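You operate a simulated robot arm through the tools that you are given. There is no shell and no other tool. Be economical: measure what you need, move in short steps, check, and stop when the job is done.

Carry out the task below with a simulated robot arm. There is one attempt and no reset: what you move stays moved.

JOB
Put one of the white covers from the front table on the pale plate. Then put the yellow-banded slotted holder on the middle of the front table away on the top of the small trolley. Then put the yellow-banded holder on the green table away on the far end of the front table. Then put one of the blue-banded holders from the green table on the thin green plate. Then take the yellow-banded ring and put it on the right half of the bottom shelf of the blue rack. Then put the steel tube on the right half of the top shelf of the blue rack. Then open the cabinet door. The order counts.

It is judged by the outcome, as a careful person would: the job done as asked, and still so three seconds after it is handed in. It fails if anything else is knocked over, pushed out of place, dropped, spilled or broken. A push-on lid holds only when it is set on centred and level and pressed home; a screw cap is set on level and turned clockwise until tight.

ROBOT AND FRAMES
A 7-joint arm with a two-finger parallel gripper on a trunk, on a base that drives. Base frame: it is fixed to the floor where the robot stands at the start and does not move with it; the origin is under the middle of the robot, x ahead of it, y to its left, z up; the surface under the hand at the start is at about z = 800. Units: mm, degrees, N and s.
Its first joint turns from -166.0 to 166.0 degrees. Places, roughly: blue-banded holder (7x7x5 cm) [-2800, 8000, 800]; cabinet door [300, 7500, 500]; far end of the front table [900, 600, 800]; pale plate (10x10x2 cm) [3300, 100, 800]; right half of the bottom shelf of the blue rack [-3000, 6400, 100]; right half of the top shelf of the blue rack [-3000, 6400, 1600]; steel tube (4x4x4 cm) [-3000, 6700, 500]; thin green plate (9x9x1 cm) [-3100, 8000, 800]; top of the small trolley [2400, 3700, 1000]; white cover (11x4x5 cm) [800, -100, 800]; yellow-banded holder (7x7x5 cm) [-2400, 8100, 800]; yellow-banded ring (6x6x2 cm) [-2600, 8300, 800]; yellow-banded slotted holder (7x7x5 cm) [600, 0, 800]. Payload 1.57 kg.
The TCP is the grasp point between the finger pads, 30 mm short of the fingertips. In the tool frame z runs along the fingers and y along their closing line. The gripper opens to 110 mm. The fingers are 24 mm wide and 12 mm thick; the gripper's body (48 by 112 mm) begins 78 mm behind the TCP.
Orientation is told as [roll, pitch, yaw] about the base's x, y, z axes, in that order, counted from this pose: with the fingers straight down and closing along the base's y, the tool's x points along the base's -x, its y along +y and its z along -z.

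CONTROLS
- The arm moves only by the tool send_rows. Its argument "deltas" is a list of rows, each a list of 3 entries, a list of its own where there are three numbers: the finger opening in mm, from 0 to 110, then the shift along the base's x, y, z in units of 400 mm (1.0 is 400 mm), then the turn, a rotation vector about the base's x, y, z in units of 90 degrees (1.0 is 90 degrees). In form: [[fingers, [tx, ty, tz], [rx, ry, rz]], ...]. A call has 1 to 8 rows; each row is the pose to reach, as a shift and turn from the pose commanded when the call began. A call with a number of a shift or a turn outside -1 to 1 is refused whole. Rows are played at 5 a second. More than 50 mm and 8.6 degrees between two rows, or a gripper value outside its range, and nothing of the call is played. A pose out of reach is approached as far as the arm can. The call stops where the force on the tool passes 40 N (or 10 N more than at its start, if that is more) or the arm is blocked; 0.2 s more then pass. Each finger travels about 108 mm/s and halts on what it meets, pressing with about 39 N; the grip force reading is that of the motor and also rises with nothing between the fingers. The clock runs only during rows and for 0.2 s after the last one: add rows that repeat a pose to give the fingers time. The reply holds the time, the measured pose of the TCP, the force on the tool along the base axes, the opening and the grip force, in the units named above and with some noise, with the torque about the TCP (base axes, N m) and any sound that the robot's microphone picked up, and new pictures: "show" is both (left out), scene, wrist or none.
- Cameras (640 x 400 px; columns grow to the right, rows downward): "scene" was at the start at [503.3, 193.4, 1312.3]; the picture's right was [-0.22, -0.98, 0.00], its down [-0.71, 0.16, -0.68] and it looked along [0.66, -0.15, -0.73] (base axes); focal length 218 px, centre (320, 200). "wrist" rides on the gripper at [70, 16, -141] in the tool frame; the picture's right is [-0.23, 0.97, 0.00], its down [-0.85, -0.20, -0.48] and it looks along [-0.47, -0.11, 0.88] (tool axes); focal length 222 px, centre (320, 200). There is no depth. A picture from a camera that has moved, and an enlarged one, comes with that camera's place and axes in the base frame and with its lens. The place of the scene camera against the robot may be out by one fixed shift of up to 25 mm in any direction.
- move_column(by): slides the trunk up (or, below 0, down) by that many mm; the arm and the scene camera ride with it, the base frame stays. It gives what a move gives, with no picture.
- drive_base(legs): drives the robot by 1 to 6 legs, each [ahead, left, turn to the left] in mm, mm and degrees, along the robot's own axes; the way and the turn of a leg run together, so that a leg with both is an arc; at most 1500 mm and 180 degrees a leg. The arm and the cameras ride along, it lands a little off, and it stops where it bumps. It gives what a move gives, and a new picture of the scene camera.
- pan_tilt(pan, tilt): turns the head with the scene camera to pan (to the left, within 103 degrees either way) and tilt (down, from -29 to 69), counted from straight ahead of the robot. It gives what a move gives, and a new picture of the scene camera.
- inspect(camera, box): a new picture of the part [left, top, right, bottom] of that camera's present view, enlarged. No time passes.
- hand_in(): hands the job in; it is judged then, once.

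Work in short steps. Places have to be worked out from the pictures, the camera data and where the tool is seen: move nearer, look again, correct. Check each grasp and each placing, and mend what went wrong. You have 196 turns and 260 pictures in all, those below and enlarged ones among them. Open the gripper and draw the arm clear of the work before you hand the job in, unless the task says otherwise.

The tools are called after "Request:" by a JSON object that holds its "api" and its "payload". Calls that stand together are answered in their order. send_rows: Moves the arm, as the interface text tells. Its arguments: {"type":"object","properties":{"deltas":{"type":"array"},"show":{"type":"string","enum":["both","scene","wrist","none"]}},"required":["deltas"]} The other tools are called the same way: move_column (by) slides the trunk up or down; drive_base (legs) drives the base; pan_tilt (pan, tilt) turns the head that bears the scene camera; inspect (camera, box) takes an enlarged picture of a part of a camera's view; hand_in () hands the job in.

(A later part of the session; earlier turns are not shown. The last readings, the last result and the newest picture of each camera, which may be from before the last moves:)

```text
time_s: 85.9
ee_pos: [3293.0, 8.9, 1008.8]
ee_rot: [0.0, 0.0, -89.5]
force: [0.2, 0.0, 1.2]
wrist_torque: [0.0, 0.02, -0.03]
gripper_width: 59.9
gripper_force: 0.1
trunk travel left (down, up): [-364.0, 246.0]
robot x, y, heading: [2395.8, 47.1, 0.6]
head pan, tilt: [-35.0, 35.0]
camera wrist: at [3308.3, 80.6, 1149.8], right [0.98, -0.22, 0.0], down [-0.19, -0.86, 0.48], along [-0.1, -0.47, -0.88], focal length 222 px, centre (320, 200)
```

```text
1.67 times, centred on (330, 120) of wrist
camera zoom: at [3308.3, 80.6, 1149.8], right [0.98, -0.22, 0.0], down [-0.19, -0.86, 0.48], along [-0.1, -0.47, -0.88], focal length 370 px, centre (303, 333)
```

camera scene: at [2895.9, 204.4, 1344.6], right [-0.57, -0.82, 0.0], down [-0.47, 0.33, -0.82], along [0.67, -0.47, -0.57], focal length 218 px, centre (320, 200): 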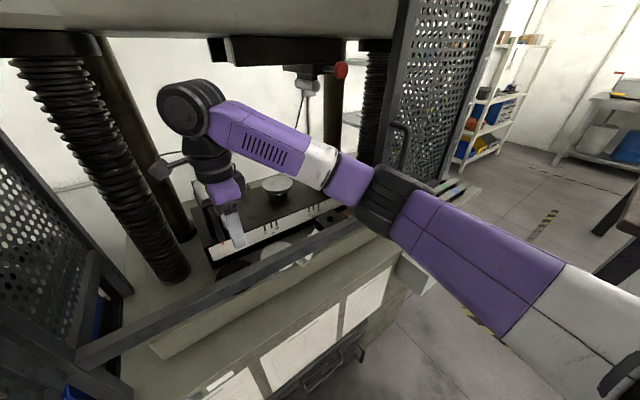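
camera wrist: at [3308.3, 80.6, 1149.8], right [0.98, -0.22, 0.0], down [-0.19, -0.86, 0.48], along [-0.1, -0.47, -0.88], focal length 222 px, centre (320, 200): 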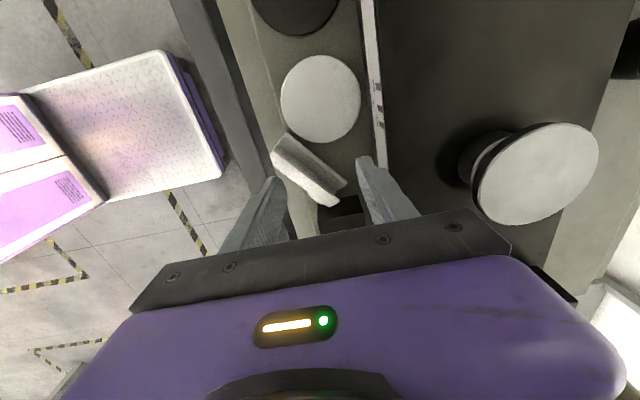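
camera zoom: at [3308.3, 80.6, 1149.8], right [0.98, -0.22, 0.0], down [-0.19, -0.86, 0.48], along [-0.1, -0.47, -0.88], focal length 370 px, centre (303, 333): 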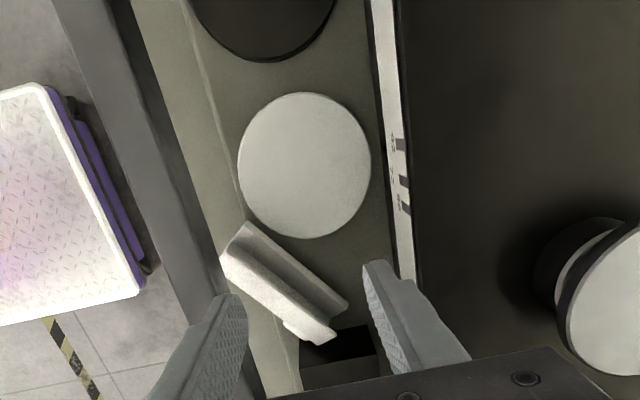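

The cover lies beside the disc, apparently on its side. I zoom in further.

Request:
{"api": "inspect", "payload": {"camera": "wrist", "box": [260, 110, 370, 220]}}

Request:
{"api": "pan_tilt", "payload": {"pan": -12, "tilt": 45}}

Request:
{"api": "inspect", "payload": {"camera": "scene", "box": [220, 180, 400, 290]}}

```text
3.64 times, centred on (315, 165) of wrist
camera zoom: at [3308.3, 80.6, 1149.8], right [0.98, -0.22, 0.0], down [-0.19, -0.86, 0.48], along [-0.1, -0.47, -0.88], focal length 808 px, centre (338, 327)
```

zoom: 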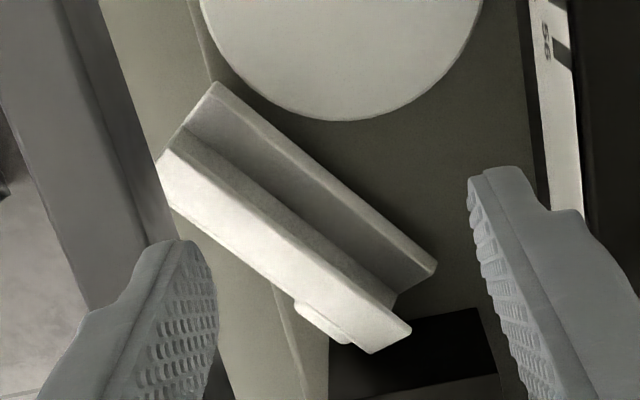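

```text
time_s: 86.8
ee_pos: [3293.0, 10.7, 1009.3]
ee_rot: [0.2, 0.1, -89.4]
force: [-0.3, -0.3, 0.2]
wrist_torque: [0.02, -0.02, 0.0]
gripper_width: 59.9
gripper_force: 0.0
trunk travel left (down, up): [-364.0, 246.0]
robot x, y, heading: [2396.1, 40.2, 0.5]
head pan, tilt: [-12.0, 45.0]
camera scene: at [2903.2, 237.9, 1329.8], right [-0.2, -0.98, 0.0], down [-0.69, 0.14, -0.71], along [0.69, -0.14, -0.71], focal length 218 px, centre (320, 200)
```

scene: 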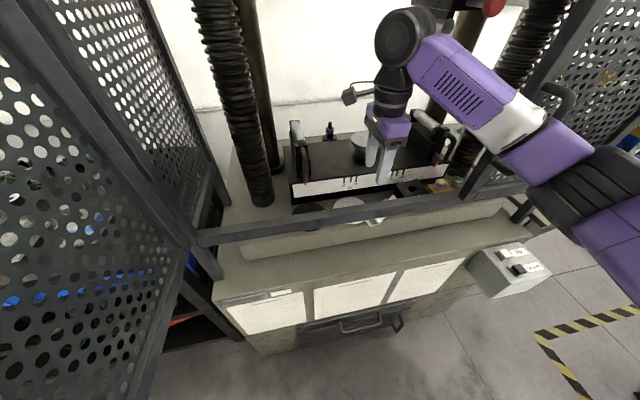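

```text
3.56 times, centred on (310, 235) of scene
camera zoom: at [2903.2, 237.9, 1329.8], right [-0.2, -0.98, 0.0], down [-0.69, 0.14, -0.71], along [0.69, -0.14, -0.71], focal length 775 px, centre (356, 76)
```

zoom: 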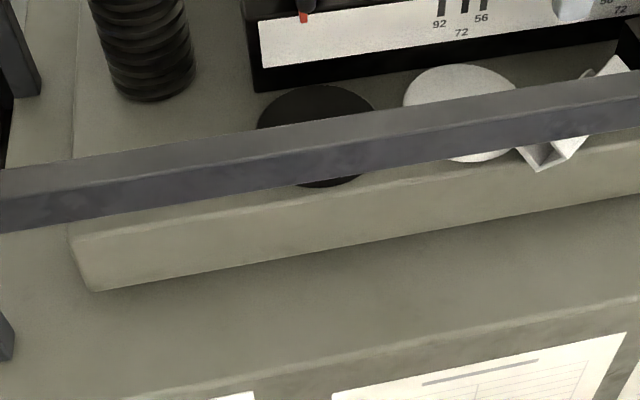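

The cover lies on one side wall, with its plate and knob facing (-x, -y), centred near (3265, -33) and too close to the bar for a finger. I set yaw -56°, close the fingers and press lightly on its top, which also measures its height. Then I can drag it about 15 mm in +x.

Request:
{"api": "send_rows", "payload": {"deltas": [[40, [-0.01, -0.03, 0], [0, 0, 0.09]], [20, [-0.03, -0.06, 0], [0, 0, 0.18]], [0, [-0.05, -0.09, 0], [0, 0, 0.27]], [0, [-0.0625, -0.115, -0.05], [0, 0, 0.36]], [0, [-0.0625, -0.115, -0.15], [0, 0, 0.372]], [0, [-0.0625, -0.115, -0.2], [0, 0, 0.372]], [0, [-0.0625, -0.115, -0.225], [0, 0, 0.372]], [0, [-0.0625, -0.115, -0.225], [0, 0, 0.372]]], "show": "wrist"}}

Request:
{"api": "inspect", "payload": {"camera": "wrist", "box": [240, 60, 440, 260]}}

```text
time_s: 88.6
ee_pos: [3270.2, -36.4, 919.7]
ee_rot: [0.1, 0.0, -56.1]
force: [-0.7, -1.0, -0.4]
wrist_torque: [-0.03, 0.05, 0.03]
gripper_width: 0.3
gripper_force: 21.8
trunk travel left (down, up): [-364.0, 246.0]
robot x, y, heading: [2400.6, 41.9, 0.2]
head pan, tilt: [-12.0, 45.0]
camera wrist: at [3244.0, 31.1, 1060.0], right [0.93, 0.36, 0.0], down [0.31, -0.82, 0.48], along [0.17, -0.45, -0.88], focal length 222 px, centre (320, 200)
```

wrist: 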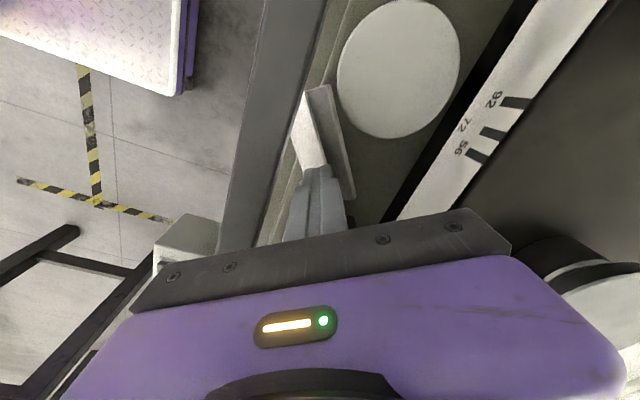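

```text
2.00 times, centred on (340, 160) of wrist
camera zoom: at [3244.0, 31.1, 1060.0], right [0.93, 0.36, 0.0], down [0.31, -0.82, 0.48], along [0.17, -0.45, -0.88], focal length 444 px, centre (280, 280)
```

zoom: 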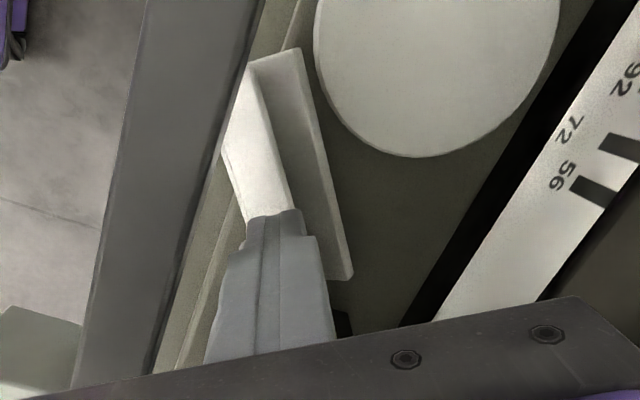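

The fingertips are right over the upper wall. I descend slowly until contact.

Request:
{"api": "send_rows", "payload": {"deltas": [[0, [0, 0, -0.015], [0, 0, 0]], [0, [0, 0, -0.03], [0, 0, 0]], [0, [0, 0, -0.04], [0, 0, 0]], [0, [0, 0, -0.045], [0, 0, 0]]], "show": "none"}}

```text
time_s: 89.2
ee_pos: [3271.0, -35.4, 914.1]
ee_rot: [0.9, -0.3, -55.8]
force: [1.4, 3.4, 18.4]
wrist_torque: [0.37, -0.03, 0.09]
gripper_width: 0.0
gripper_force: 21.6
trunk travel left (down, up): [-364.0, 246.0]
robot x, y, heading: [2398.2, 40.5, 0.1]
head pan, tilt: [-12.0, 45.0]
stopped in row 2: the force on the tool passed its limit at 49 N (the readings are from after the stop); the commanded pose is now the measured one
```

Contact at tip z of about 884, so the bed is near z 846 and the disc top near 866. With about 18 N of pressure I drag 16 mm in +x.

Request:
{"api": "send_rows", "payload": {"deltas": [[0, [0.015, 0, -0.003], [0, 0, 0]], [0, [0.03, 0, -0.003], [0, 0, 0]], [0, [0.042, 0, -0.003], [0, 0, 0]], [0, [0.042, 0, -0.003], [0, 0, 0]], [0, [0.042, 0, 0.1], [0, 0, 0]], [40, [0.042, 0, 0.2], [0, 0, 0]], [60, [0.042, 0, 0.2], [0, 0, 0]]], "show": "wrist"}}

Request:
{"api": "inspect", "payload": {"camera": "wrist", "box": [240, 60, 440, 260]}}

```text
time_s: 90.8
ee_pos: [3289.7, -28.9, 986.1]
ee_rot: [0.5, -0.1, -55.5]
force: [0.8, 0.1, -0.6]
wrist_torque: [0.01, -0.01, 0.0]
gripper_width: 60.0
gripper_force: 0.1
trunk travel left (down, up): [-364.0, 246.0]
robot x, y, heading: [2399.2, 43.8, 0.6]
head pan, tilt: [-12.0, 45.0]
camera wrist: at [3261.2, 39.0, 1128.3], right [0.93, 0.36, 0.01], down [0.31, -0.82, 0.48], along [0.18, -0.44, -0.88], focal length 222 px, centre (320, 200)
```

wrist: 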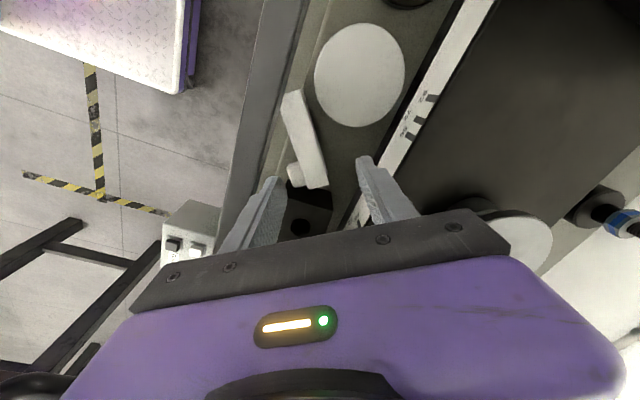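

```text
2.00 times, centred on (340, 160) of wrist
camera zoom: at [3261.2, 39.0, 1128.3], right [0.93, 0.36, 0.01], down [0.31, -0.82, 0.48], along [0.18, -0.44, -0.88], focal length 444 px, centre (280, 280)
```

zoom: 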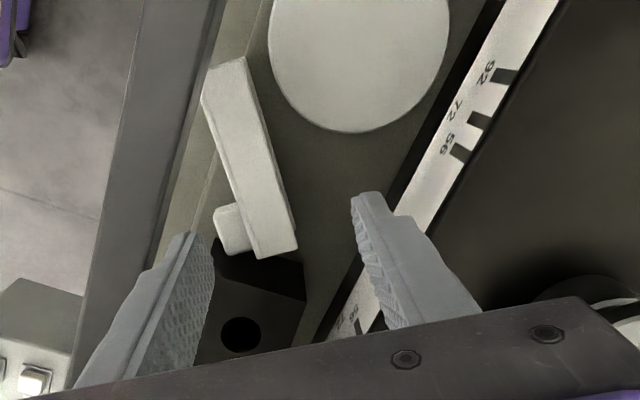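

The cover now lies flat on its side, centred at about (3273, -26) with its long axis at -53°. The bar's rear face is at x about 3242. I lower over it with a 38 mm opening, and grip it across its 28 mm height.

Request:
{"api": "send_rows", "payload": {"deltas": [[38, [-0.024, -0.0125, 0], [0, 0, 0.028]], [38, [-0.024, -0.0125, -0.1], [0, 0, 0.028]], [38, [-0.024, -0.0125, -0.17], [0, 0, 0.028]], [38, [-0.024, -0.0125, -0.2], [0, 0, 0.028]], [38, [-0.024, -0.0125, -0.2], [0, 0, 0.028]]], "show": "wrist"}}

Request:
{"api": "inspect", "payload": {"camera": "wrist", "box": [240, 60, 440, 260]}}

```text
time_s: 92.0
ee_pos: [3279.6, -39.4, 912.9]
ee_rot: [0.7, -0.1, -53.4]
force: [-0.1, -0.6, 0.0]
wrist_torque: [0.01, 0.01, 0.02]
gripper_width: 38.1
gripper_force: 0.0
trunk travel left (down, up): [-364.0, 246.0]
robot x, y, heading: [2399.1, 42.5, 0.0]
head pan, tilt: [-12.0, 45.0]
camera wrist: at [3248.9, 26.2, 1054.5], right [0.92, 0.4, 0.01], down [0.34, -0.81, 0.48], along [0.2, -0.43, -0.88], focal length 222 px, centre (320, 200)
```

wrist: 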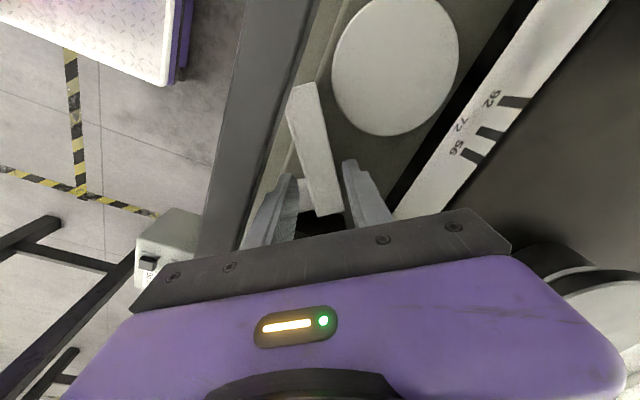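

```text
2.00 times, centred on (340, 160) of wrist
camera zoom: at [3248.9, 26.2, 1054.5], right [0.92, 0.4, 0.01], down [0.34, -0.81, 0.48], along [0.2, -0.43, -0.88], focal length 444 px, centre (280, 280)
```

zoom: 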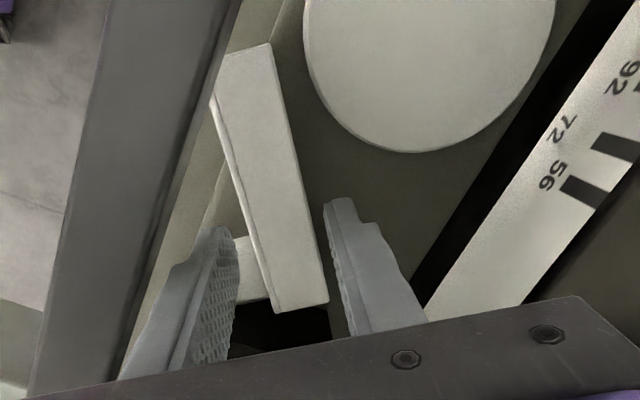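

The knob would be under the left finger, so I shift 11 mm back along the cover before lowering.

Request:
{"api": "send_rows", "payload": {"deltas": [[36, [0, 0, 0.02], [0, 0, 0]], [36, [-0.009, 0.0285, 0.02], [0, 0, 0]], [36, [-0.009, 0.0285, 0.0], [0, 0, 0]], [36, [-0.009, 0.0285, -0.03], [0, 0, 0]], [36, [-0.009, 0.0285, -0.05], [0, 0, 0]], [36, [-0.009, 0.0285, -0.05], [0, 0, 0]]], "show": "wrist"}}

Request:
{"api": "inspect", "payload": {"camera": "wrist", "box": [240, 60, 440, 260]}}

```text
time_s: 93.4
ee_pos: [3274.2, -29.9, 893.4]
ee_rot: [0.7, -0.1, -53.4]
force: [0.2, -0.4, -0.5]
wrist_torque: [-0.01, 0.01, 0.01]
gripper_width: 35.8
gripper_force: 0.0
trunk travel left (down, up): [-364.0, 246.0]
robot x, y, heading: [2398.0, 40.4, 0.3]
head pan, tilt: [-12.0, 45.0]
camera wrist: at [3243.8, 37.0, 1034.0], right [0.92, 0.4, 0.01], down [0.34, -0.81, 0.48], along [0.2, -0.43, -0.88], focal length 222 px, centre (320, 200)
```

wrist: 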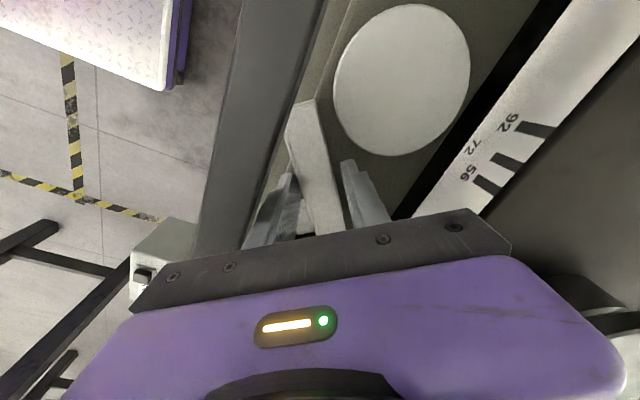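

```text
2.00 times, centred on (340, 160) of wrist
camera zoom: at [3243.8, 37.0, 1034.0], right [0.92, 0.4, 0.01], down [0.34, -0.81, 0.48], along [0.2, -0.43, -0.88], focal length 444 px, centre (280, 280)
```

zoom: 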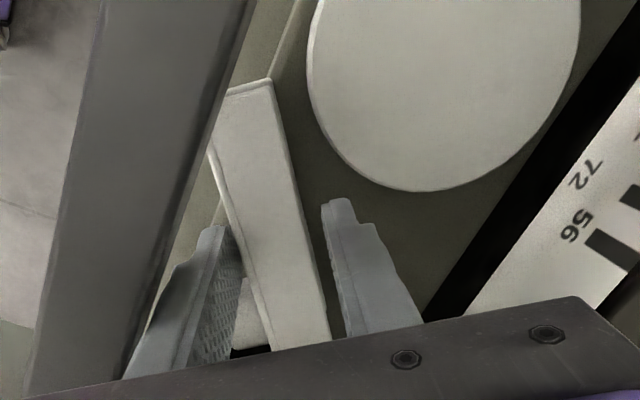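

The fingers straddle the body. I close and lift slightly to test.

Request:
{"api": "send_rows", "payload": {"deltas": [[20, [0, 0, -0.01], [0, 0, 0]], [0, [0, 0, -0.01], [0, 0, 0]], [0, [0, 0, -0.01], [0, 0, 0]], [0, [0, 0, -0.01], [0, 0, 0]]], "show": "none"}}

Request:
{"api": "send_rows", "payload": {"deltas": [[0, [0, 0, 0.03], [0, 0, 0]], [0, [0, 0, 0.08], [0, 0, 0]], [0, [0, 0, 0.14], [0, 0, 0]], [0, [0, 0, 0.14], [0, 0, 0]]], "show": "wrist"}}

```text
time_s: 94.4
ee_pos: [3274.9, -30.4, 890.0]
ee_rot: [0.9, -0.3, -53.4]
force: [0.0, -0.4, 30.6]
wrist_torque: [-0.24, 0.24, 0.02]
gripper_width: 26.2
gripper_force: 37.0
trunk travel left (down, up): [-364.0, 246.0]
robot x, y, heading: [2399.8, 38.7, 0.2]
head pan, tilt: [-12.0, 45.0]
```

```text
time_s: 95.4
ee_pos: [3274.4, -29.1, 946.7]
ee_rot: [0.6, -0.1, -53.4]
force: [0.6, -0.2, -0.6]
wrist_torque: [-0.02, 0.04, 0.02]
gripper_width: 3.5
gripper_force: 23.6
trunk travel left (down, up): [-364.0, 246.0]
robot x, y, heading: [2394.8, 41.3, 0.6]
head pan, tilt: [-12.0, 45.0]
camera wrist: at [3244.7, 38.1, 1087.1], right [0.92, 0.4, 0.01], down [0.34, -0.81, 0.48], along [0.2, -0.43, -0.88], focal length 222 px, centre (320, 200)
```

wrist: 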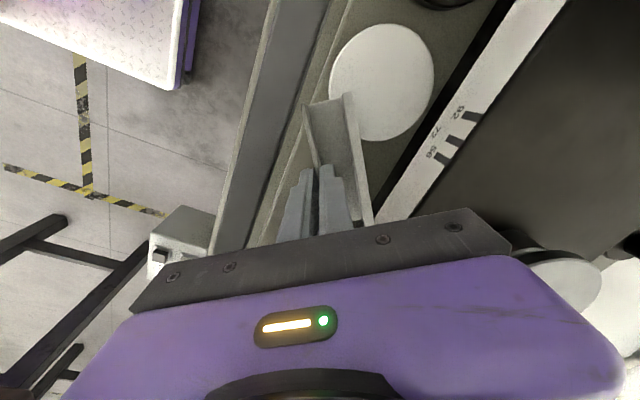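

The grip changed to 3.5 mm: the cover rolled and the fingers may hold just its wall. I zoom in.

Request:
{"api": "inspect", "payload": {"camera": "wrist", "box": [260, 70, 400, 250]}}

Request:
{"api": "inspect", "payload": {"camera": "scene", "box": [300, 130, 440, 240]}}

```text
2.22 times, centred on (330, 160) of wrist
camera zoom: at [3244.7, 38.1, 1087.1], right [0.92, 0.4, 0.01], down [0.34, -0.81, 0.48], along [0.2, -0.43, -0.88], focal length 494 px, centre (298, 289)
```

zoom: 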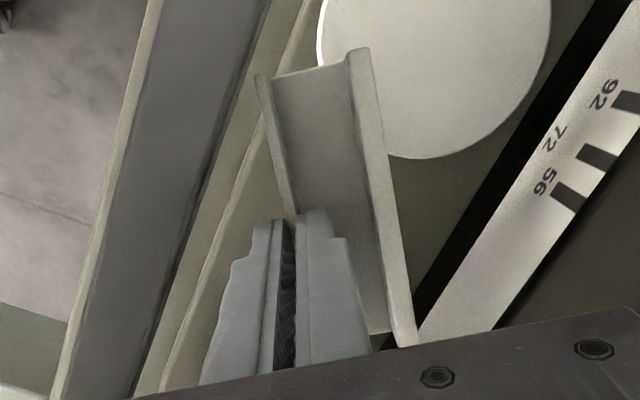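

```text
3.64 times, centred on (370, 185) of scene
camera zoom: at [2903.2, 238.1, 1329.8], right [-0.2, -0.98, 0.0], down [-0.69, 0.14, -0.71], along [0.69, -0.14, -0.71], focal length 793 px, centre (138, 254)
```

zoom: 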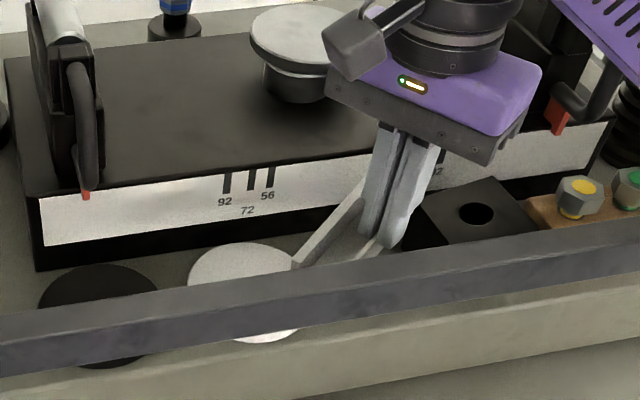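

The cover is now upside down, hanging by one wall. I will take it out and turn it upright at the edge of the dark bench, where there is room. First up over the bar and straight out.

Request:
{"api": "send_rows", "payload": {"deltas": [[0, [0, 0, 0.06], [0, 0, 0]], [0, [0, 0, 0.12], [0, 0, 0]], [0, [0, 0, 0.185], [0, 0, 0]], [0, [-0.06, 0, 0.19], [0, 0, 0]], [0, [-0.14, 0, 0.19], [0, 0, 0]], [0, [-0.22, 0, 0.19], [0, 0, 0]], [0, [-0.3, 0, 0.19], [0, 0, 0]], [0, [-0.38, 0, 0.19], [0, 0, 0]]], "show": "both"}}

```text
time_s: 97.2
ee_pos: [3122.8, -29.1, 1019.8]
ee_rot: [0.6, 0.0, -53.4]
force: [0.2, 0.1, -1.0]
wrist_torque: [0.0, 0.03, 0.04]
gripper_width: 3.2
gripper_force: 24.3
trunk travel left (down, up): [-364.0, 246.0]
robot x, y, heading: [2398.1, 40.4, 0.4]
head pan, tilt: [-12.0, 45.0]
camera scene: at [2903.3, 238.3, 1329.7], right [-0.2, -0.98, 0.0], down [-0.69, 0.14, -0.71], along [0.69, -0.14, -0.71], focal length 218 px, centre (320, 200)
camera wrist: at [3092.9, 38.0, 1160.4], right [0.92, 0.4, 0.01], down [0.35, -0.81, 0.48], along [0.2, -0.43, -0.88], focal length 222 px, centre (320, 200)
```

scene: 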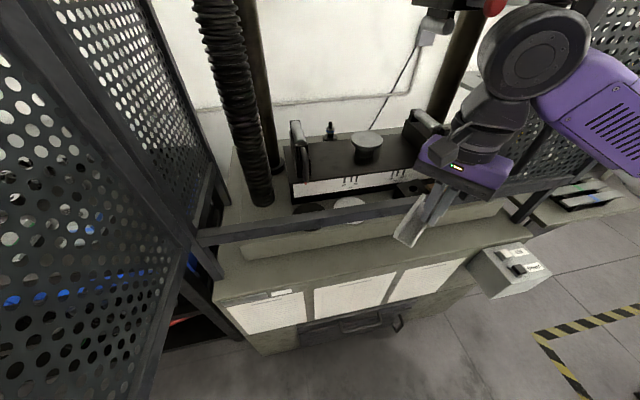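
wrist: 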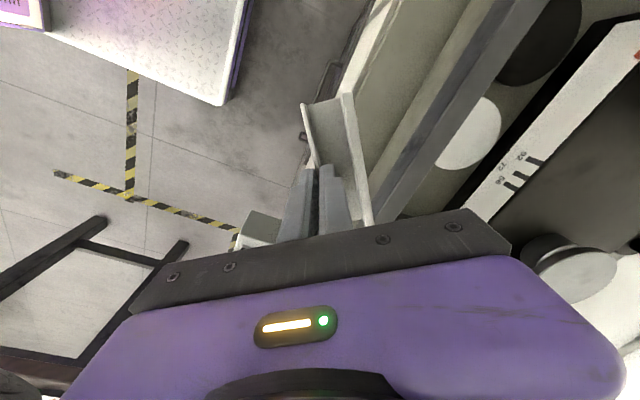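

Out and still held. I back up, turn to face the dark bench (-y) and look for a free stretch along its edge.

Request:
{"api": "drive_base", "payload": {"legs": [[-150, 0, 0], [0, 0, -90]]}}

Request:
{"api": "pan_tilt", "payload": {"pan": 0, "tilt": 40}}

```text
time_s: 102.4
ee_pos: [2182.8, -684.8, 1019.4]
ee_rot: [0.7, 0.0, -143.3]
force: [-0.2, 0.6, -1.4]
wrist_torque: [0.04, -0.03, 0.01]
gripper_width: 3.3
gripper_force: 24.3
trunk travel left (down, up): [-364.0, 246.0]
robot x, y, heading: [2253.5, 39.2, -89.6]
head pan, tilt: [-12.0, 45.0]
camera scene: at [2436.7, -453.9, 1329.8], right [-0.98, 0.2, 0.0], down [0.14, 0.69, -0.71], along [-0.14, -0.69, -0.71], focal length 218 px, centre (320, 200)
```

scene: 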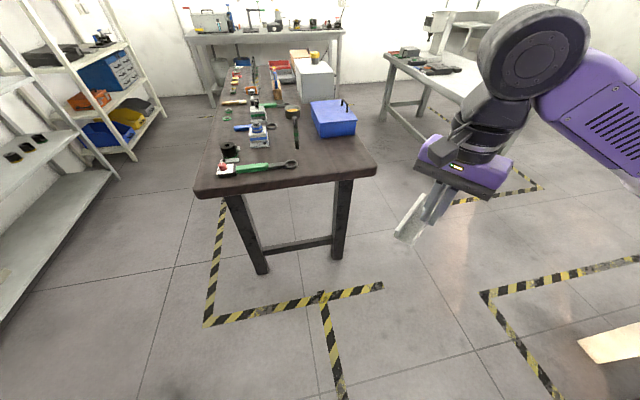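

```text
time_s: 103.1
ee_pos: [2183.5, -684.7, 1017.5]
ee_rot: [0.7, -0.1, -143.3]
force: [0.5, 0.3, -0.5]
wrist_torque: [0.05, 0.0, 0.0]
gripper_width: 3.2
gripper_force: 24.6
trunk travel left (down, up): [-364.0, 246.0]
robot x, y, heading: [2255.1, 40.7, -89.6]
head pan, tilt: [0.0, 40.0]
camera scene: at [2453.6, -459.3, 1337.0], right [-1.0, -0.01, 0.0], down [0.0, 0.64, -0.77], along [0.0, -0.77, -0.64], focal length 218 px, centre (320, 200)
```

scene: 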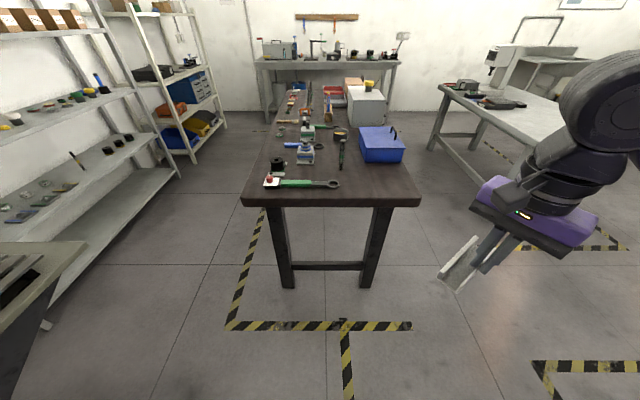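

The bench's end edge is at about y -1105, with a free corner at x 2090-2300. I drive up to it, then set the tool yaw to 180° and begin to lean the hand.

Request:
{"api": "drive_base", "payload": {"legs": [[480, 0, 0]]}}

Request:
{"api": "send_rows", "payload": {"deltas": [[0, [0.02, 0, 0], [0, 0, -0.09]], [0, [0.05, 0, 0], [0, 0, -0.18]], [0, [0.08, 0, 0], [0, 0, -0.27]], [0, [0.1, 0, 0], [0, 0, -0.36]], [0, [0.1, 0, 0], [0, 0, -0.407]], [0, [0.1, 0, 0], [0, 0, -0.407]]], "show": "both"}}

```text
time_s: 105.9
ee_pos: [2186.2, -1152.0, 1019.9]
ee_rot: [0.7, -0.1, -143.3]
force: [-0.1, 0.0, -1.4]
wrist_torque: [0.03, -0.02, 0.0]
gripper_width: 3.3
gripper_force: 24.4
trunk travel left (down, up): [-364.0, 246.0]
robot x, y, heading: [2253.5, -426.8, -89.7]
head pan, tilt: [0.0, 40.0]
camera scene: at [2457.1, -927.9, 1337.0], right [-1.0, -0.01, 0.0], down [0.0, 0.64, -0.77], along [0.01, -0.77, -0.64], focal length 218 px, centre (320, 200)
```

scene: 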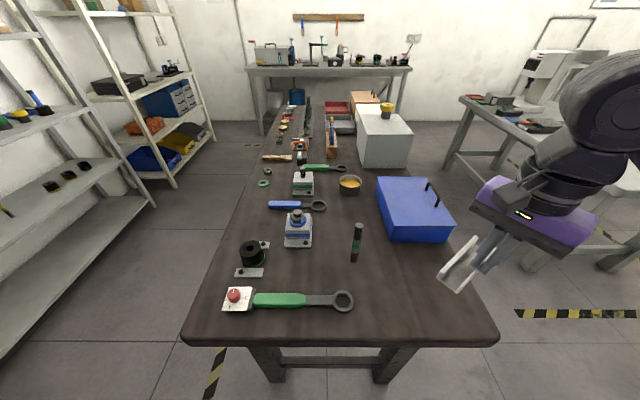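

```text
time_s: 107.3
ee_pos: [2227.7, -1154.2, 1019.1]
ee_rot: [0.7, -0.1, -180.0]
force: [-0.2, 0.4, -0.9]
wrist_torque: [0.05, 0.03, -0.03]
gripper_width: 3.3
gripper_force: 24.3
trunk travel left (down, up): [-364.0, 246.0]
robot x, y, heading: [2255.2, -428.6, -89.5]
head pan, tilt: [0.0, 40.0]
camera scene: at [2457.1, -927.8, 1337.0], right [-1.0, -0.01, 0.0], down [0.0, 0.64, -0.77], along [0.01, -0.77, -0.64], focal length 218 px, centre (320, 200)
camera wrist: at [2296.8, -1166.1, 1160.5], right [-0.23, -0.97, 0.01], down [-0.85, 0.2, 0.48], along [-0.47, 0.1, -0.88], focal length 222 px, centre (320, 200)
```

scene: 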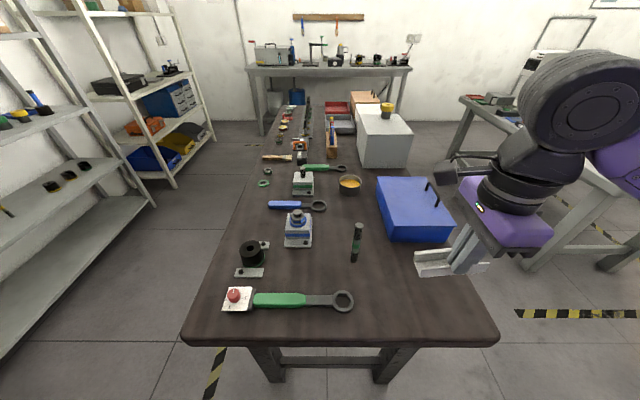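
wrist: 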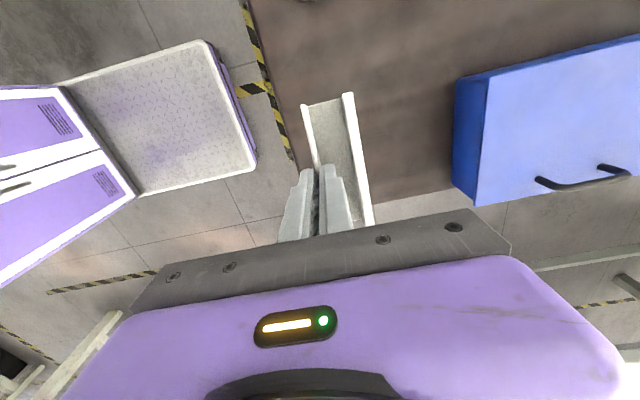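

The bench edge is at about y -1098. I lean the hand 52° about x so the knob side turns toward the robot, shifting the hand 40 mm toward it.

Request:
{"api": "send_rows", "payload": {"deltas": [[0, [0, 0.02, 0], [0.09, 0, 0]], [0, [0, 0.04, 0], [0.18, 0, 0]], [0, [0, 0.06, 0], [0.27, 0, 0]], [0, [0, 0.08, 0], [0.36, 0, 0]], [0, [0, 0.1, 0], [0.45, 0, 0]], [0, [0, 0.1, 0], [0.54, 0, 0]], [0, [0, 0.1, 0], [0.58, 0, 0]], [0, [0, 0.1, 0], [0.58, 0, 0]]], "show": "both"}}

```text
time_s: 109.1
ee_pos: [2225.2, -1113.2, 1018.2]
ee_rot: [-51.6, 0.0, -179.8]
force: [0.4, -0.9, -0.1]
wrist_torque: [-0.04, 0.0, 0.02]
gripper_width: 3.0
gripper_force: 24.3
trunk travel left (down, up): [-364.0, 246.0]
robot x, y, heading: [2256.0, -423.8, -89.4]
head pan, tilt: [0.0, 40.0]
camera scene: at [2457.1, -927.8, 1337.0], right [-1.0, -0.01, 0.0], down [0.0, 0.64, -0.77], along [0.01, -0.77, -0.64], focal length 218 px, centre (320, 200)
camera wrist: at [2295.7, -1233.2, 1094.2], right [-0.23, -0.61, -0.76], down [-0.85, -0.25, 0.45], along [-0.47, 0.75, -0.46], focal length 222 px, centre (320, 200)
```

scene: 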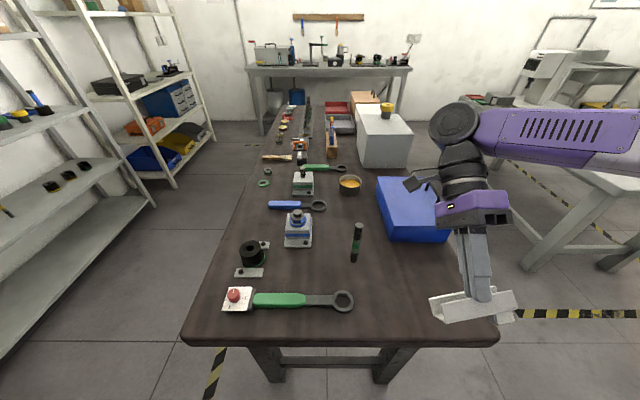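
wrist: 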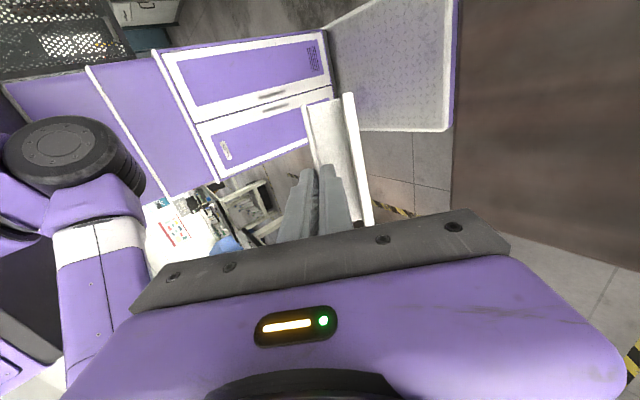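

At this lean the cover would tip back onto its knob, and more lean would put the hand into the bench. Instead I will lay it down from the robot's side, with the hand level outside the bench edge and the knob facing away. I back off 300 mm, straighten the hand and turn it half round.

Request:
{"api": "drive_base", "payload": {"legs": [[-300, 0, 0]]}}

Request:
{"api": "send_rows", "payload": {"deltas": [[0, [0, 0, 0], [-0.09, 0, 0]], [0, [0, 0, 0], [-0.18, 0, 0]], [0, [0, 0, 0], [-0.27, 0, 0]], [0, [0, 0, 0], [-0.36, 0, 0]], [0, [0, 0, 0], [-0.45, 0, 0]], [0, [0, 0, 0], [-0.54, 0, 0]], [0, [0, 0, 0], [-0.575, 0, 0]], [0, [0, 0, 0], [-0.575, 0, 0]]], "show": "none"}}

Request:
{"api": "send_rows", "payload": {"deltas": [[0, [0, 0, 0], [0, 0, 0.09]], [0, [0, 0, 0], [0, 0, 0.18]], [0, [0, 0, 0], [0, 0, 0.27]], [0, [0, 0, 0], [0, 0, 0.36]], [0, [0, 0, 0], [0, 0, 0.45]], [0, [0, 0, 0], [0, 0, 0.54]], [0, [0, 0, 0], [0, 0, 0.63]], [0, [0, 0, 0], [0, 0, 0.72]]], "show": "none"}}

Request:
{"api": "send_rows", "payload": {"deltas": [[0, [0, 0, 0], [0, 0, 0.09]], [0, [0, 0, 0], [0, 0, 0.18]], [0, [0, 0, 0], [0, 0, 0.27]], [0, [0, 0, 0], [0, 0, 0.36]], [0, [0, 0, 0], [0, 0, 0.45]], [0, [0, 0, 0], [0, 0, 0.54]], [0, [0, 0, 0], [0, 0, 0.63]], [0, [0, 0, 0], [0, 0, 0.72]]], "show": "none"}}

Request:
{"api": "send_rows", "payload": {"deltas": [[0, [0, 0, 0], [0, 0, 0.09]], [0, [0, 0, 0], [0, 0, 0.18]], [0, [0, 0, 0], [0, 0, 0.27]], [0, [0, 0, 0], [0, 0, 0.36]], [0, [0, 0, 0], [0, 0, 0.45]], [0, [0, 0, 0], [0, 0, 0.54]], [0, [0, 0, 0], [0, 0, 0.56]]], "show": "both"}}

```text
time_s: 111.1
ee_pos: [2224.4, -826.1, 1020.3]
ee_rot: [-51.5, -0.1, -179.9]
force: [-1.7, 0.5, -0.3]
wrist_torque: [-0.04, 0.01, -0.01]
gripper_width: 3.0
gripper_force: 24.2
trunk travel left (down, up): [-364.0, 246.0]
robot x, y, heading: [2251.7, -142.0, -89.8]
head pan, tilt: [0.0, 40.0]
camera scene: at [2454.8, -639.5, 1337.0], right [-1.0, -0.01, 0.0], down [0.0, 0.64, -0.77], along [0.0, -0.77, -0.64], focal length 218 px, centre (320, 200)
```

scene: 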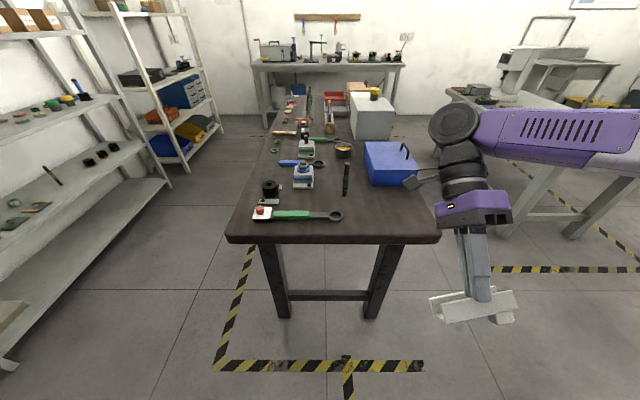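

```text
time_s: 112.9
ee_pos: [2222.6, -824.9, 1018.9]
ee_rot: [0.3, -0.1, -180.0]
force: [0.3, 0.5, -1.1]
wrist_torque: [0.02, 0.0, 0.03]
gripper_width: 3.3
gripper_force: 24.1
trunk travel left (down, up): [-364.0, 246.0]
robot x, y, heading: [2252.4, -140.5, -89.4]
head pan, tilt: [0.0, 40.0]
```

```text
time_s: 114.7
ee_pos: [2223.6, -824.7, 1018.6]
ee_rot: [0.2, -0.1, -115.0]
force: [-0.7, 0.5, -0.7]
wrist_torque: [-0.02, 0.01, 0.0]
gripper_width: 3.1
gripper_force: 24.9
trunk travel left (down, up): [-364.0, 246.0]
robot x, y, heading: [2258.8, -142.6, -89.7]
head pan, tilt: [0.0, 40.0]
```

```text
time_s: 116.5
ee_pos: [2224.0, -825.4, 1019.4]
ee_rot: [0.2, 0.0, -50.2]
force: [0.6, 0.9, -0.6]
wrist_torque: [0.0, 0.0, -0.01]
gripper_width: 3.3
gripper_force: 24.0
trunk travel left (down, up): [-364.0, 246.0]
robot x, y, heading: [2250.7, -139.9, -89.7]
head pan, tilt: [0.0, 40.0]
```

```text
time_s: 118.1
ee_pos: [2224.8, -825.6, 1020.2]
ee_rot: [0.1, 0.0, 0.2]
force: [0.5, -0.5, -0.7]
wrist_torque: [-0.02, 0.02, -0.02]
gripper_width: 2.9
gripper_force: 24.1
trunk travel left (down, up): [-364.0, 246.0]
robot x, y, heading: [2252.5, -138.0, -89.3]
head pan, tilt: [0.0, 40.0]
camera scene: at [2454.8, -639.5, 1337.0], right [-1.0, -0.01, 0.0], down [0.0, 0.64, -0.77], along [0.0, -0.77, -0.64], focal length 218 px, centre (320, 200)
camera wrist: at [2153.7, -808.7, 1161.0], right [0.22, 0.97, 0.0], down [0.85, -0.2, 0.48], along [0.47, -0.1, -0.88], focal length 222 px, centre (320, 200)
```

scene: 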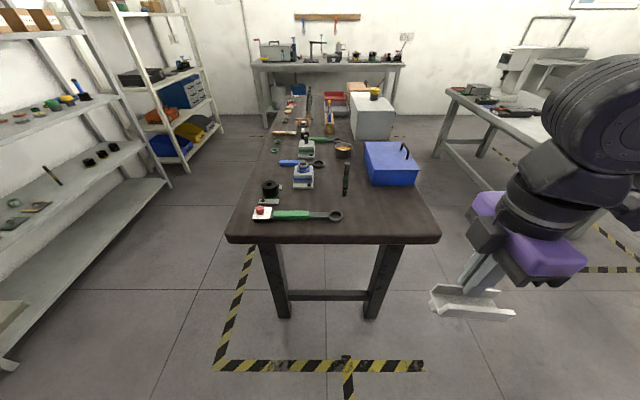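
wrist: 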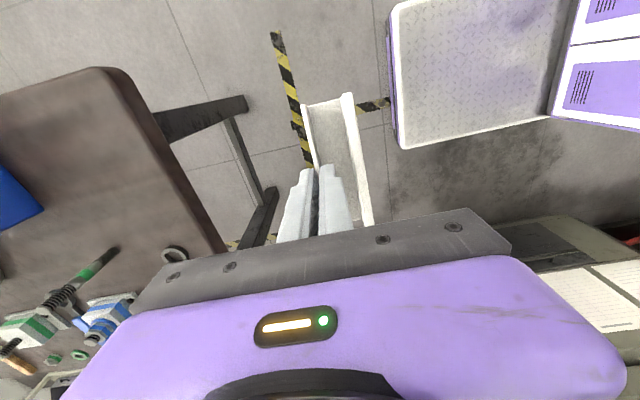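

Yaw is 0. Now I roll the hand toward level, pointing at the bench, while reaching out 160 mm.

Request:
{"api": "send_rows", "payload": {"deltas": [[0, [0, -0.04, 0], [-0.09, 0, 0]], [0, [0, -0.08, 0], [-0.18, 0, 0]], [0, [0, -0.12, 0], [-0.27, 0, 0]], [0, [0, -0.16, 0], [-0.36, 0, 0]], [0, [0, -0.2, 0], [-0.45, 0, 0]], [0, [0, -0.24, 0], [-0.54, 0, 0]], [0, [0, -0.28, 0], [-0.63, 0, 0]], [0, [0, -0.32, 0], [-0.72, 0, 0]]], "show": "none"}}

Request:
{"api": "send_rows", "payload": {"deltas": [[0, [0, -0.04, 0], [-0.09, 0, 0]], [0, [0, -0.08, 0], [-0.18, 0, 0]], [0, [0, -0.12, 0], [-0.25, 0, 0]], [0, [0, -0.12, 0], [-0.25, 0, 0]]], "show": "both"}}

```text
time_s: 119.9
ee_pos: [2224.8, -953.2, 1020.2]
ee_rot: [-64.7, 0.1, 0.1]
force: [-0.4, -0.7, -1.0]
wrist_torque: [0.01, 0.02, 0.0]
gripper_width: 3.3
gripper_force: 24.2
trunk travel left (down, up): [-364.0, 246.0]
robot x, y, heading: [2252.5, -139.7, -89.8]
head pan, tilt: [0.0, 40.0]
```

```text
time_s: 120.9
ee_pos: [2226.1, -1000.4, 1019.4]
ee_rot: [-87.1, 0.1, 0.1]
force: [0.0, 0.2, -1.8]
wrist_torque: [0.01, -0.02, 0.02]
gripper_width: 3.4
gripper_force: 24.5
trunk travel left (down, up): [-364.0, 246.0]
robot x, y, heading: [2253.5, -139.0, -89.8]
head pan, tilt: [0.0, 40.0]
camera scene: at [2454.8, -639.5, 1337.0], right [-1.0, -0.01, 0.0], down [0.0, 0.64, -0.77], along [0.0, -0.77, -0.64], focal length 218 px, centre (320, 200)
camera wrist: at [2155.7, -857.8, 1010.1], right [0.23, 0.05, -0.97], down [0.85, 0.47, 0.22], along [0.47, -0.88, 0.06], focal length 222 px, centre (320, 200)
```

scene: 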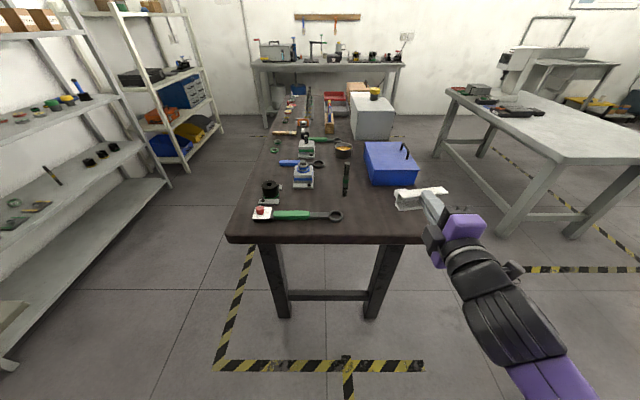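
wrist: 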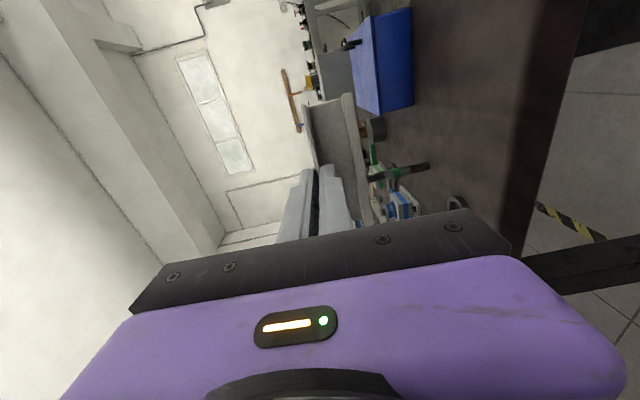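

The hand is level and the cover is on its side in the air, knob facing away. I move out to y -1140, and down to z 900.

Request:
{"api": "send_rows", "payload": {"deltas": [[0, [0, -0.1, -0.04], [-0.03, 0, 0]], [0, [0, -0.2, -0.08], [-0.03, 0, 0]], [0, [0, -0.3, -0.12], [-0.03, 0, 0]], [0, [0, -0.35, -0.2], [-0.03, 0, 0]], [0, [0, -0.35, -0.3], [-0.03, 0, 0]], [0, [0, -0.35, -0.3], [-0.03, 0, 0]]], "show": "both"}}

Request:
{"api": "inspect", "payload": {"camera": "scene", "box": [350, 170, 490, 290]}}

```text
time_s: 122.3
ee_pos: [2223.6, -1143.4, 900.2]
ee_rot: [-89.8, 0.0, 0.1]
force: [-0.4, 0.3, -0.7]
wrist_torque: [0.01, 0.01, -0.01]
gripper_width: 3.2
gripper_force: 24.5
trunk travel left (down, up): [-364.0, 246.0]
robot x, y, heading: [2251.0, -140.3, -89.9]
head pan, tilt: [0.0, 40.0]
camera scene: at [2454.8, -639.5, 1337.0], right [-1.0, -0.01, 0.0], down [0.0, 0.64, -0.77], along [0.0, -0.77, -0.64], focal length 218 px, centre (320, 200)
camera wrist: at [2152.7, -1000.3, 883.9], right [0.23, 0.0, -0.97], down [0.85, 0.48, 0.2], along [0.47, -0.88, 0.11], focal length 222 px, centre (320, 200)
```

scene: 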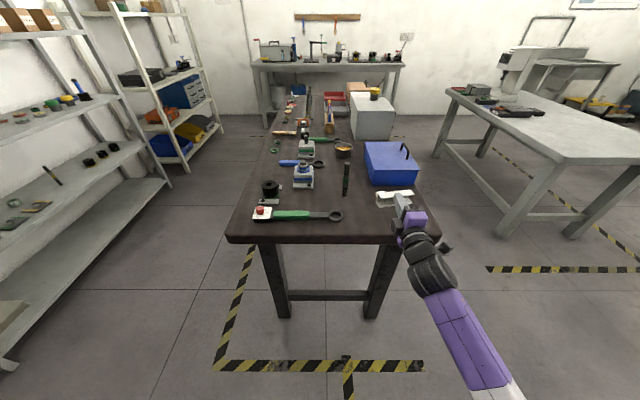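
wrist: 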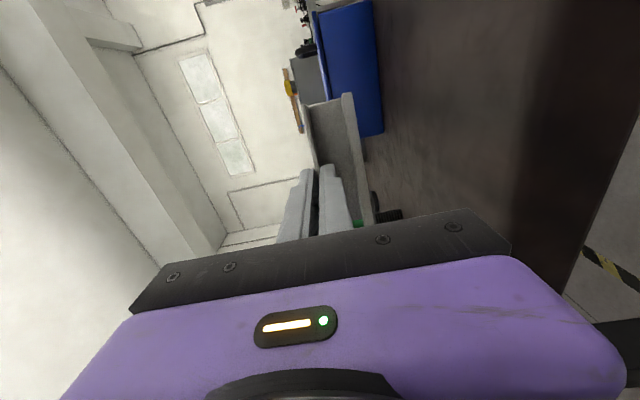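

```text
3.33 times, centred on (420, 230) of scene
camera zoom: at [2454.8, -639.5, 1337.0], right [-1.0, -0.01, 0.0], down [0.0, 0.64, -0.77], along [0.0, -0.77, -0.64], focal length 727 px, centre (-13, 100)
```

zoom: 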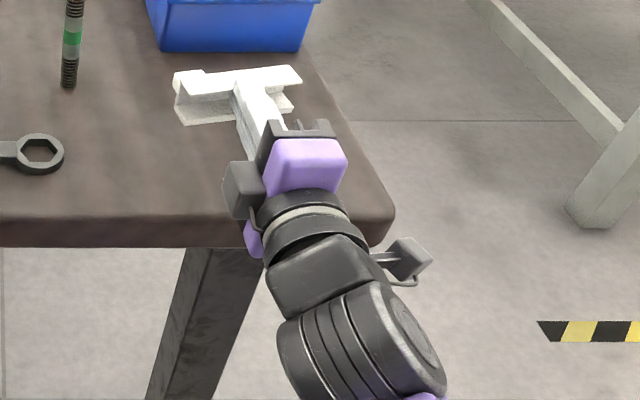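

The posture is right. I descend slowly until the cover's lower wall touches the bench.

Request:
{"api": "send_rows", "payload": {"deltas": [[0, [0, 0, -0.05], [0, 0, 0]], [0, [0, 0, -0.1], [0, 0, 0]], [0, [0, 0, -0.125], [0, 0, 0]], [0, [0, 0, -0.14], [0, 0, 0]], [0, [0, 0, -0.155], [0, 0, 0]], [0, [0, 0, -0.17], [0, 0, 0]], [0, [0, 0, -0.185], [0, 0, 0]], [0, [0, 0, -0.2], [0, 0, 0]]], "show": "wrist"}}

Request:
{"api": "inspect", "payload": {"camera": "scene", "box": [350, 170, 490, 290]}}

```text
time_s: 124.0
ee_pos: [2222.4, -1142.7, 836.6]
ee_rot: [-91.2, 0.3, 0.5]
force: [0.3, -0.5, 9.9]
wrist_torque: [-0.23, -0.19, 0.03]
gripper_width: 3.3
gripper_force: 24.7
trunk travel left (down, up): [-364.0, 246.0]
robot x, y, heading: [2255.2, -136.9, -89.6]
head pan, tilt: [0.0, 40.0]
stopped in row 8: the force on the tool passed its limit at 44 N (the readings are from after the stop); the commanded pose is now the measured one
camera wrist: at [2151.2, -1001.3, 817.4], right [0.22, -0.02, -0.97], down [0.85, 0.49, 0.19], along [0.47, -0.87, 0.12], focal length 222 px, centre (320, 200)
```

wrist: 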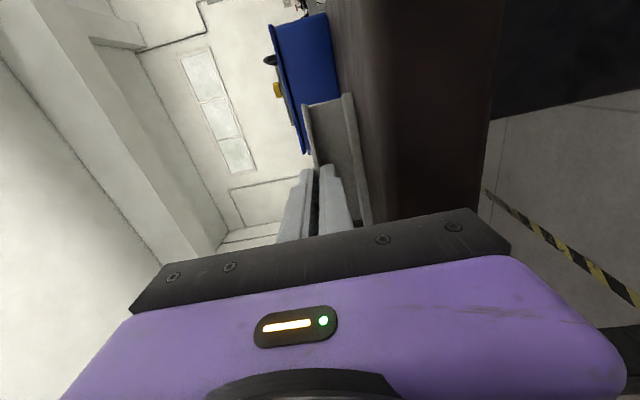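

```text
3.33 times, centred on (420, 230) of scene
camera zoom: at [2454.8, -639.0, 1336.9], right [-1.0, -0.01, 0.0], down [0.0, 0.64, -0.77], along [0.0, -0.77, -0.64], focal length 727 px, centre (-13, 100)
```

zoom: 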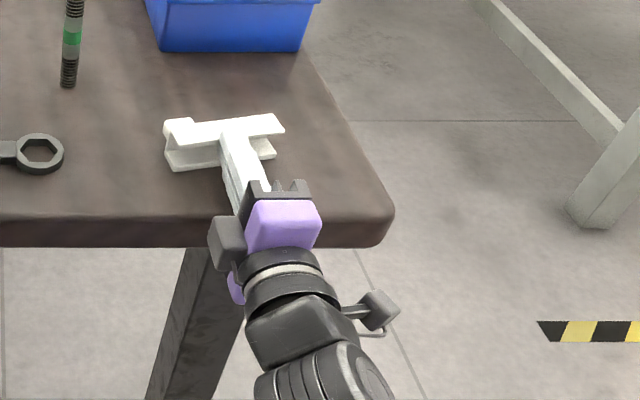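

It touched at TCP z 837 with the bench at about 800, and the cover stands flat on its side wall. I open slightly and draw the hand straight out.

Request:
{"api": "send_rows", "payload": {"deltas": [[14, [0, 0, 0], [0, 0, 0]], [14, [0, 0, 0], [0, 0, 0]], [14, [0, 0.05, 0], [0, 0, 0]], [14, [0, 0.12, 0], [0, 0, 0]], [14, [0, 0.2, 0], [0, 0, 0]], [14, [0, 0.3, 0.05], [0, 0, 0]], [14, [0, 0.4, 0.15], [0, 0, 0]]], "show": "none"}}

Request:
{"api": "inspect", "payload": {"camera": "scene", "box": [350, 170, 490, 290]}}

```text
refused: row 7 steps farther than a row can; nothing moved
```

```text
3.33 times, centred on (420, 230) of scene
camera zoom: at [2454.8, -639.0, 1336.9], right [-1.0, -0.01, 0.0], down [0.0, 0.64, -0.77], along [0.0, -0.77, -0.64], focal length 727 px, centre (-13, 100)
```

zoom: 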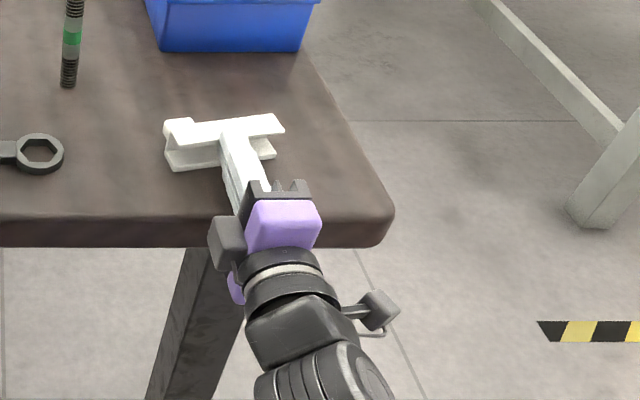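

The last step was too long, so I shorten it.

Request:
{"api": "send_rows", "payload": {"deltas": [[14, [0, 0, 0], [0, 0, 0]], [14, [0, 0, 0], [0, 0, 0]], [14, [0, 0.05, 0], [0, 0, 0]], [14, [0, 0.12, 0], [0, 0, 0]], [14, [0, 0.2, 0], [0, 0, 0]], [14, [0, 0.28, 0.05], [0, 0, 0]], [14, [0, 0.34, 0.12], [0, 0, 0]]], "show": "none"}}

Request:
{"api": "inspect", "payload": {"camera": "scene", "box": [350, 170, 490, 290]}}

```text
time_s: 125.6
ee_pos: [2223.6, -1006.4, 880.6]
ee_rot: [-90.9, 0.2, 0.4]
force: [0.2, 0.4, -0.2]
wrist_torque: [-0.03, 0.01, 0.03]
gripper_width: 14.1
gripper_force: 0.2
trunk travel left (down, up): [-364.0, 246.0]
robot x, y, heading: [2250.1, -138.3, -89.3]
head pan, tilt: [0.0, 40.0]
```

```text
3.33 times, centred on (420, 230) of scene
camera zoom: at [2455.2, -639.5, 1336.9], right [-1.0, -0.01, 0.0], down [0.0, 0.64, -0.77], along [0.01, -0.77, -0.64], focal length 727 px, centre (-13, 100)
```

zoom: 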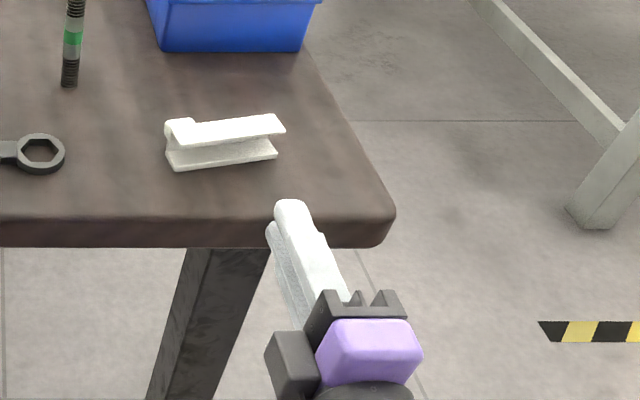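

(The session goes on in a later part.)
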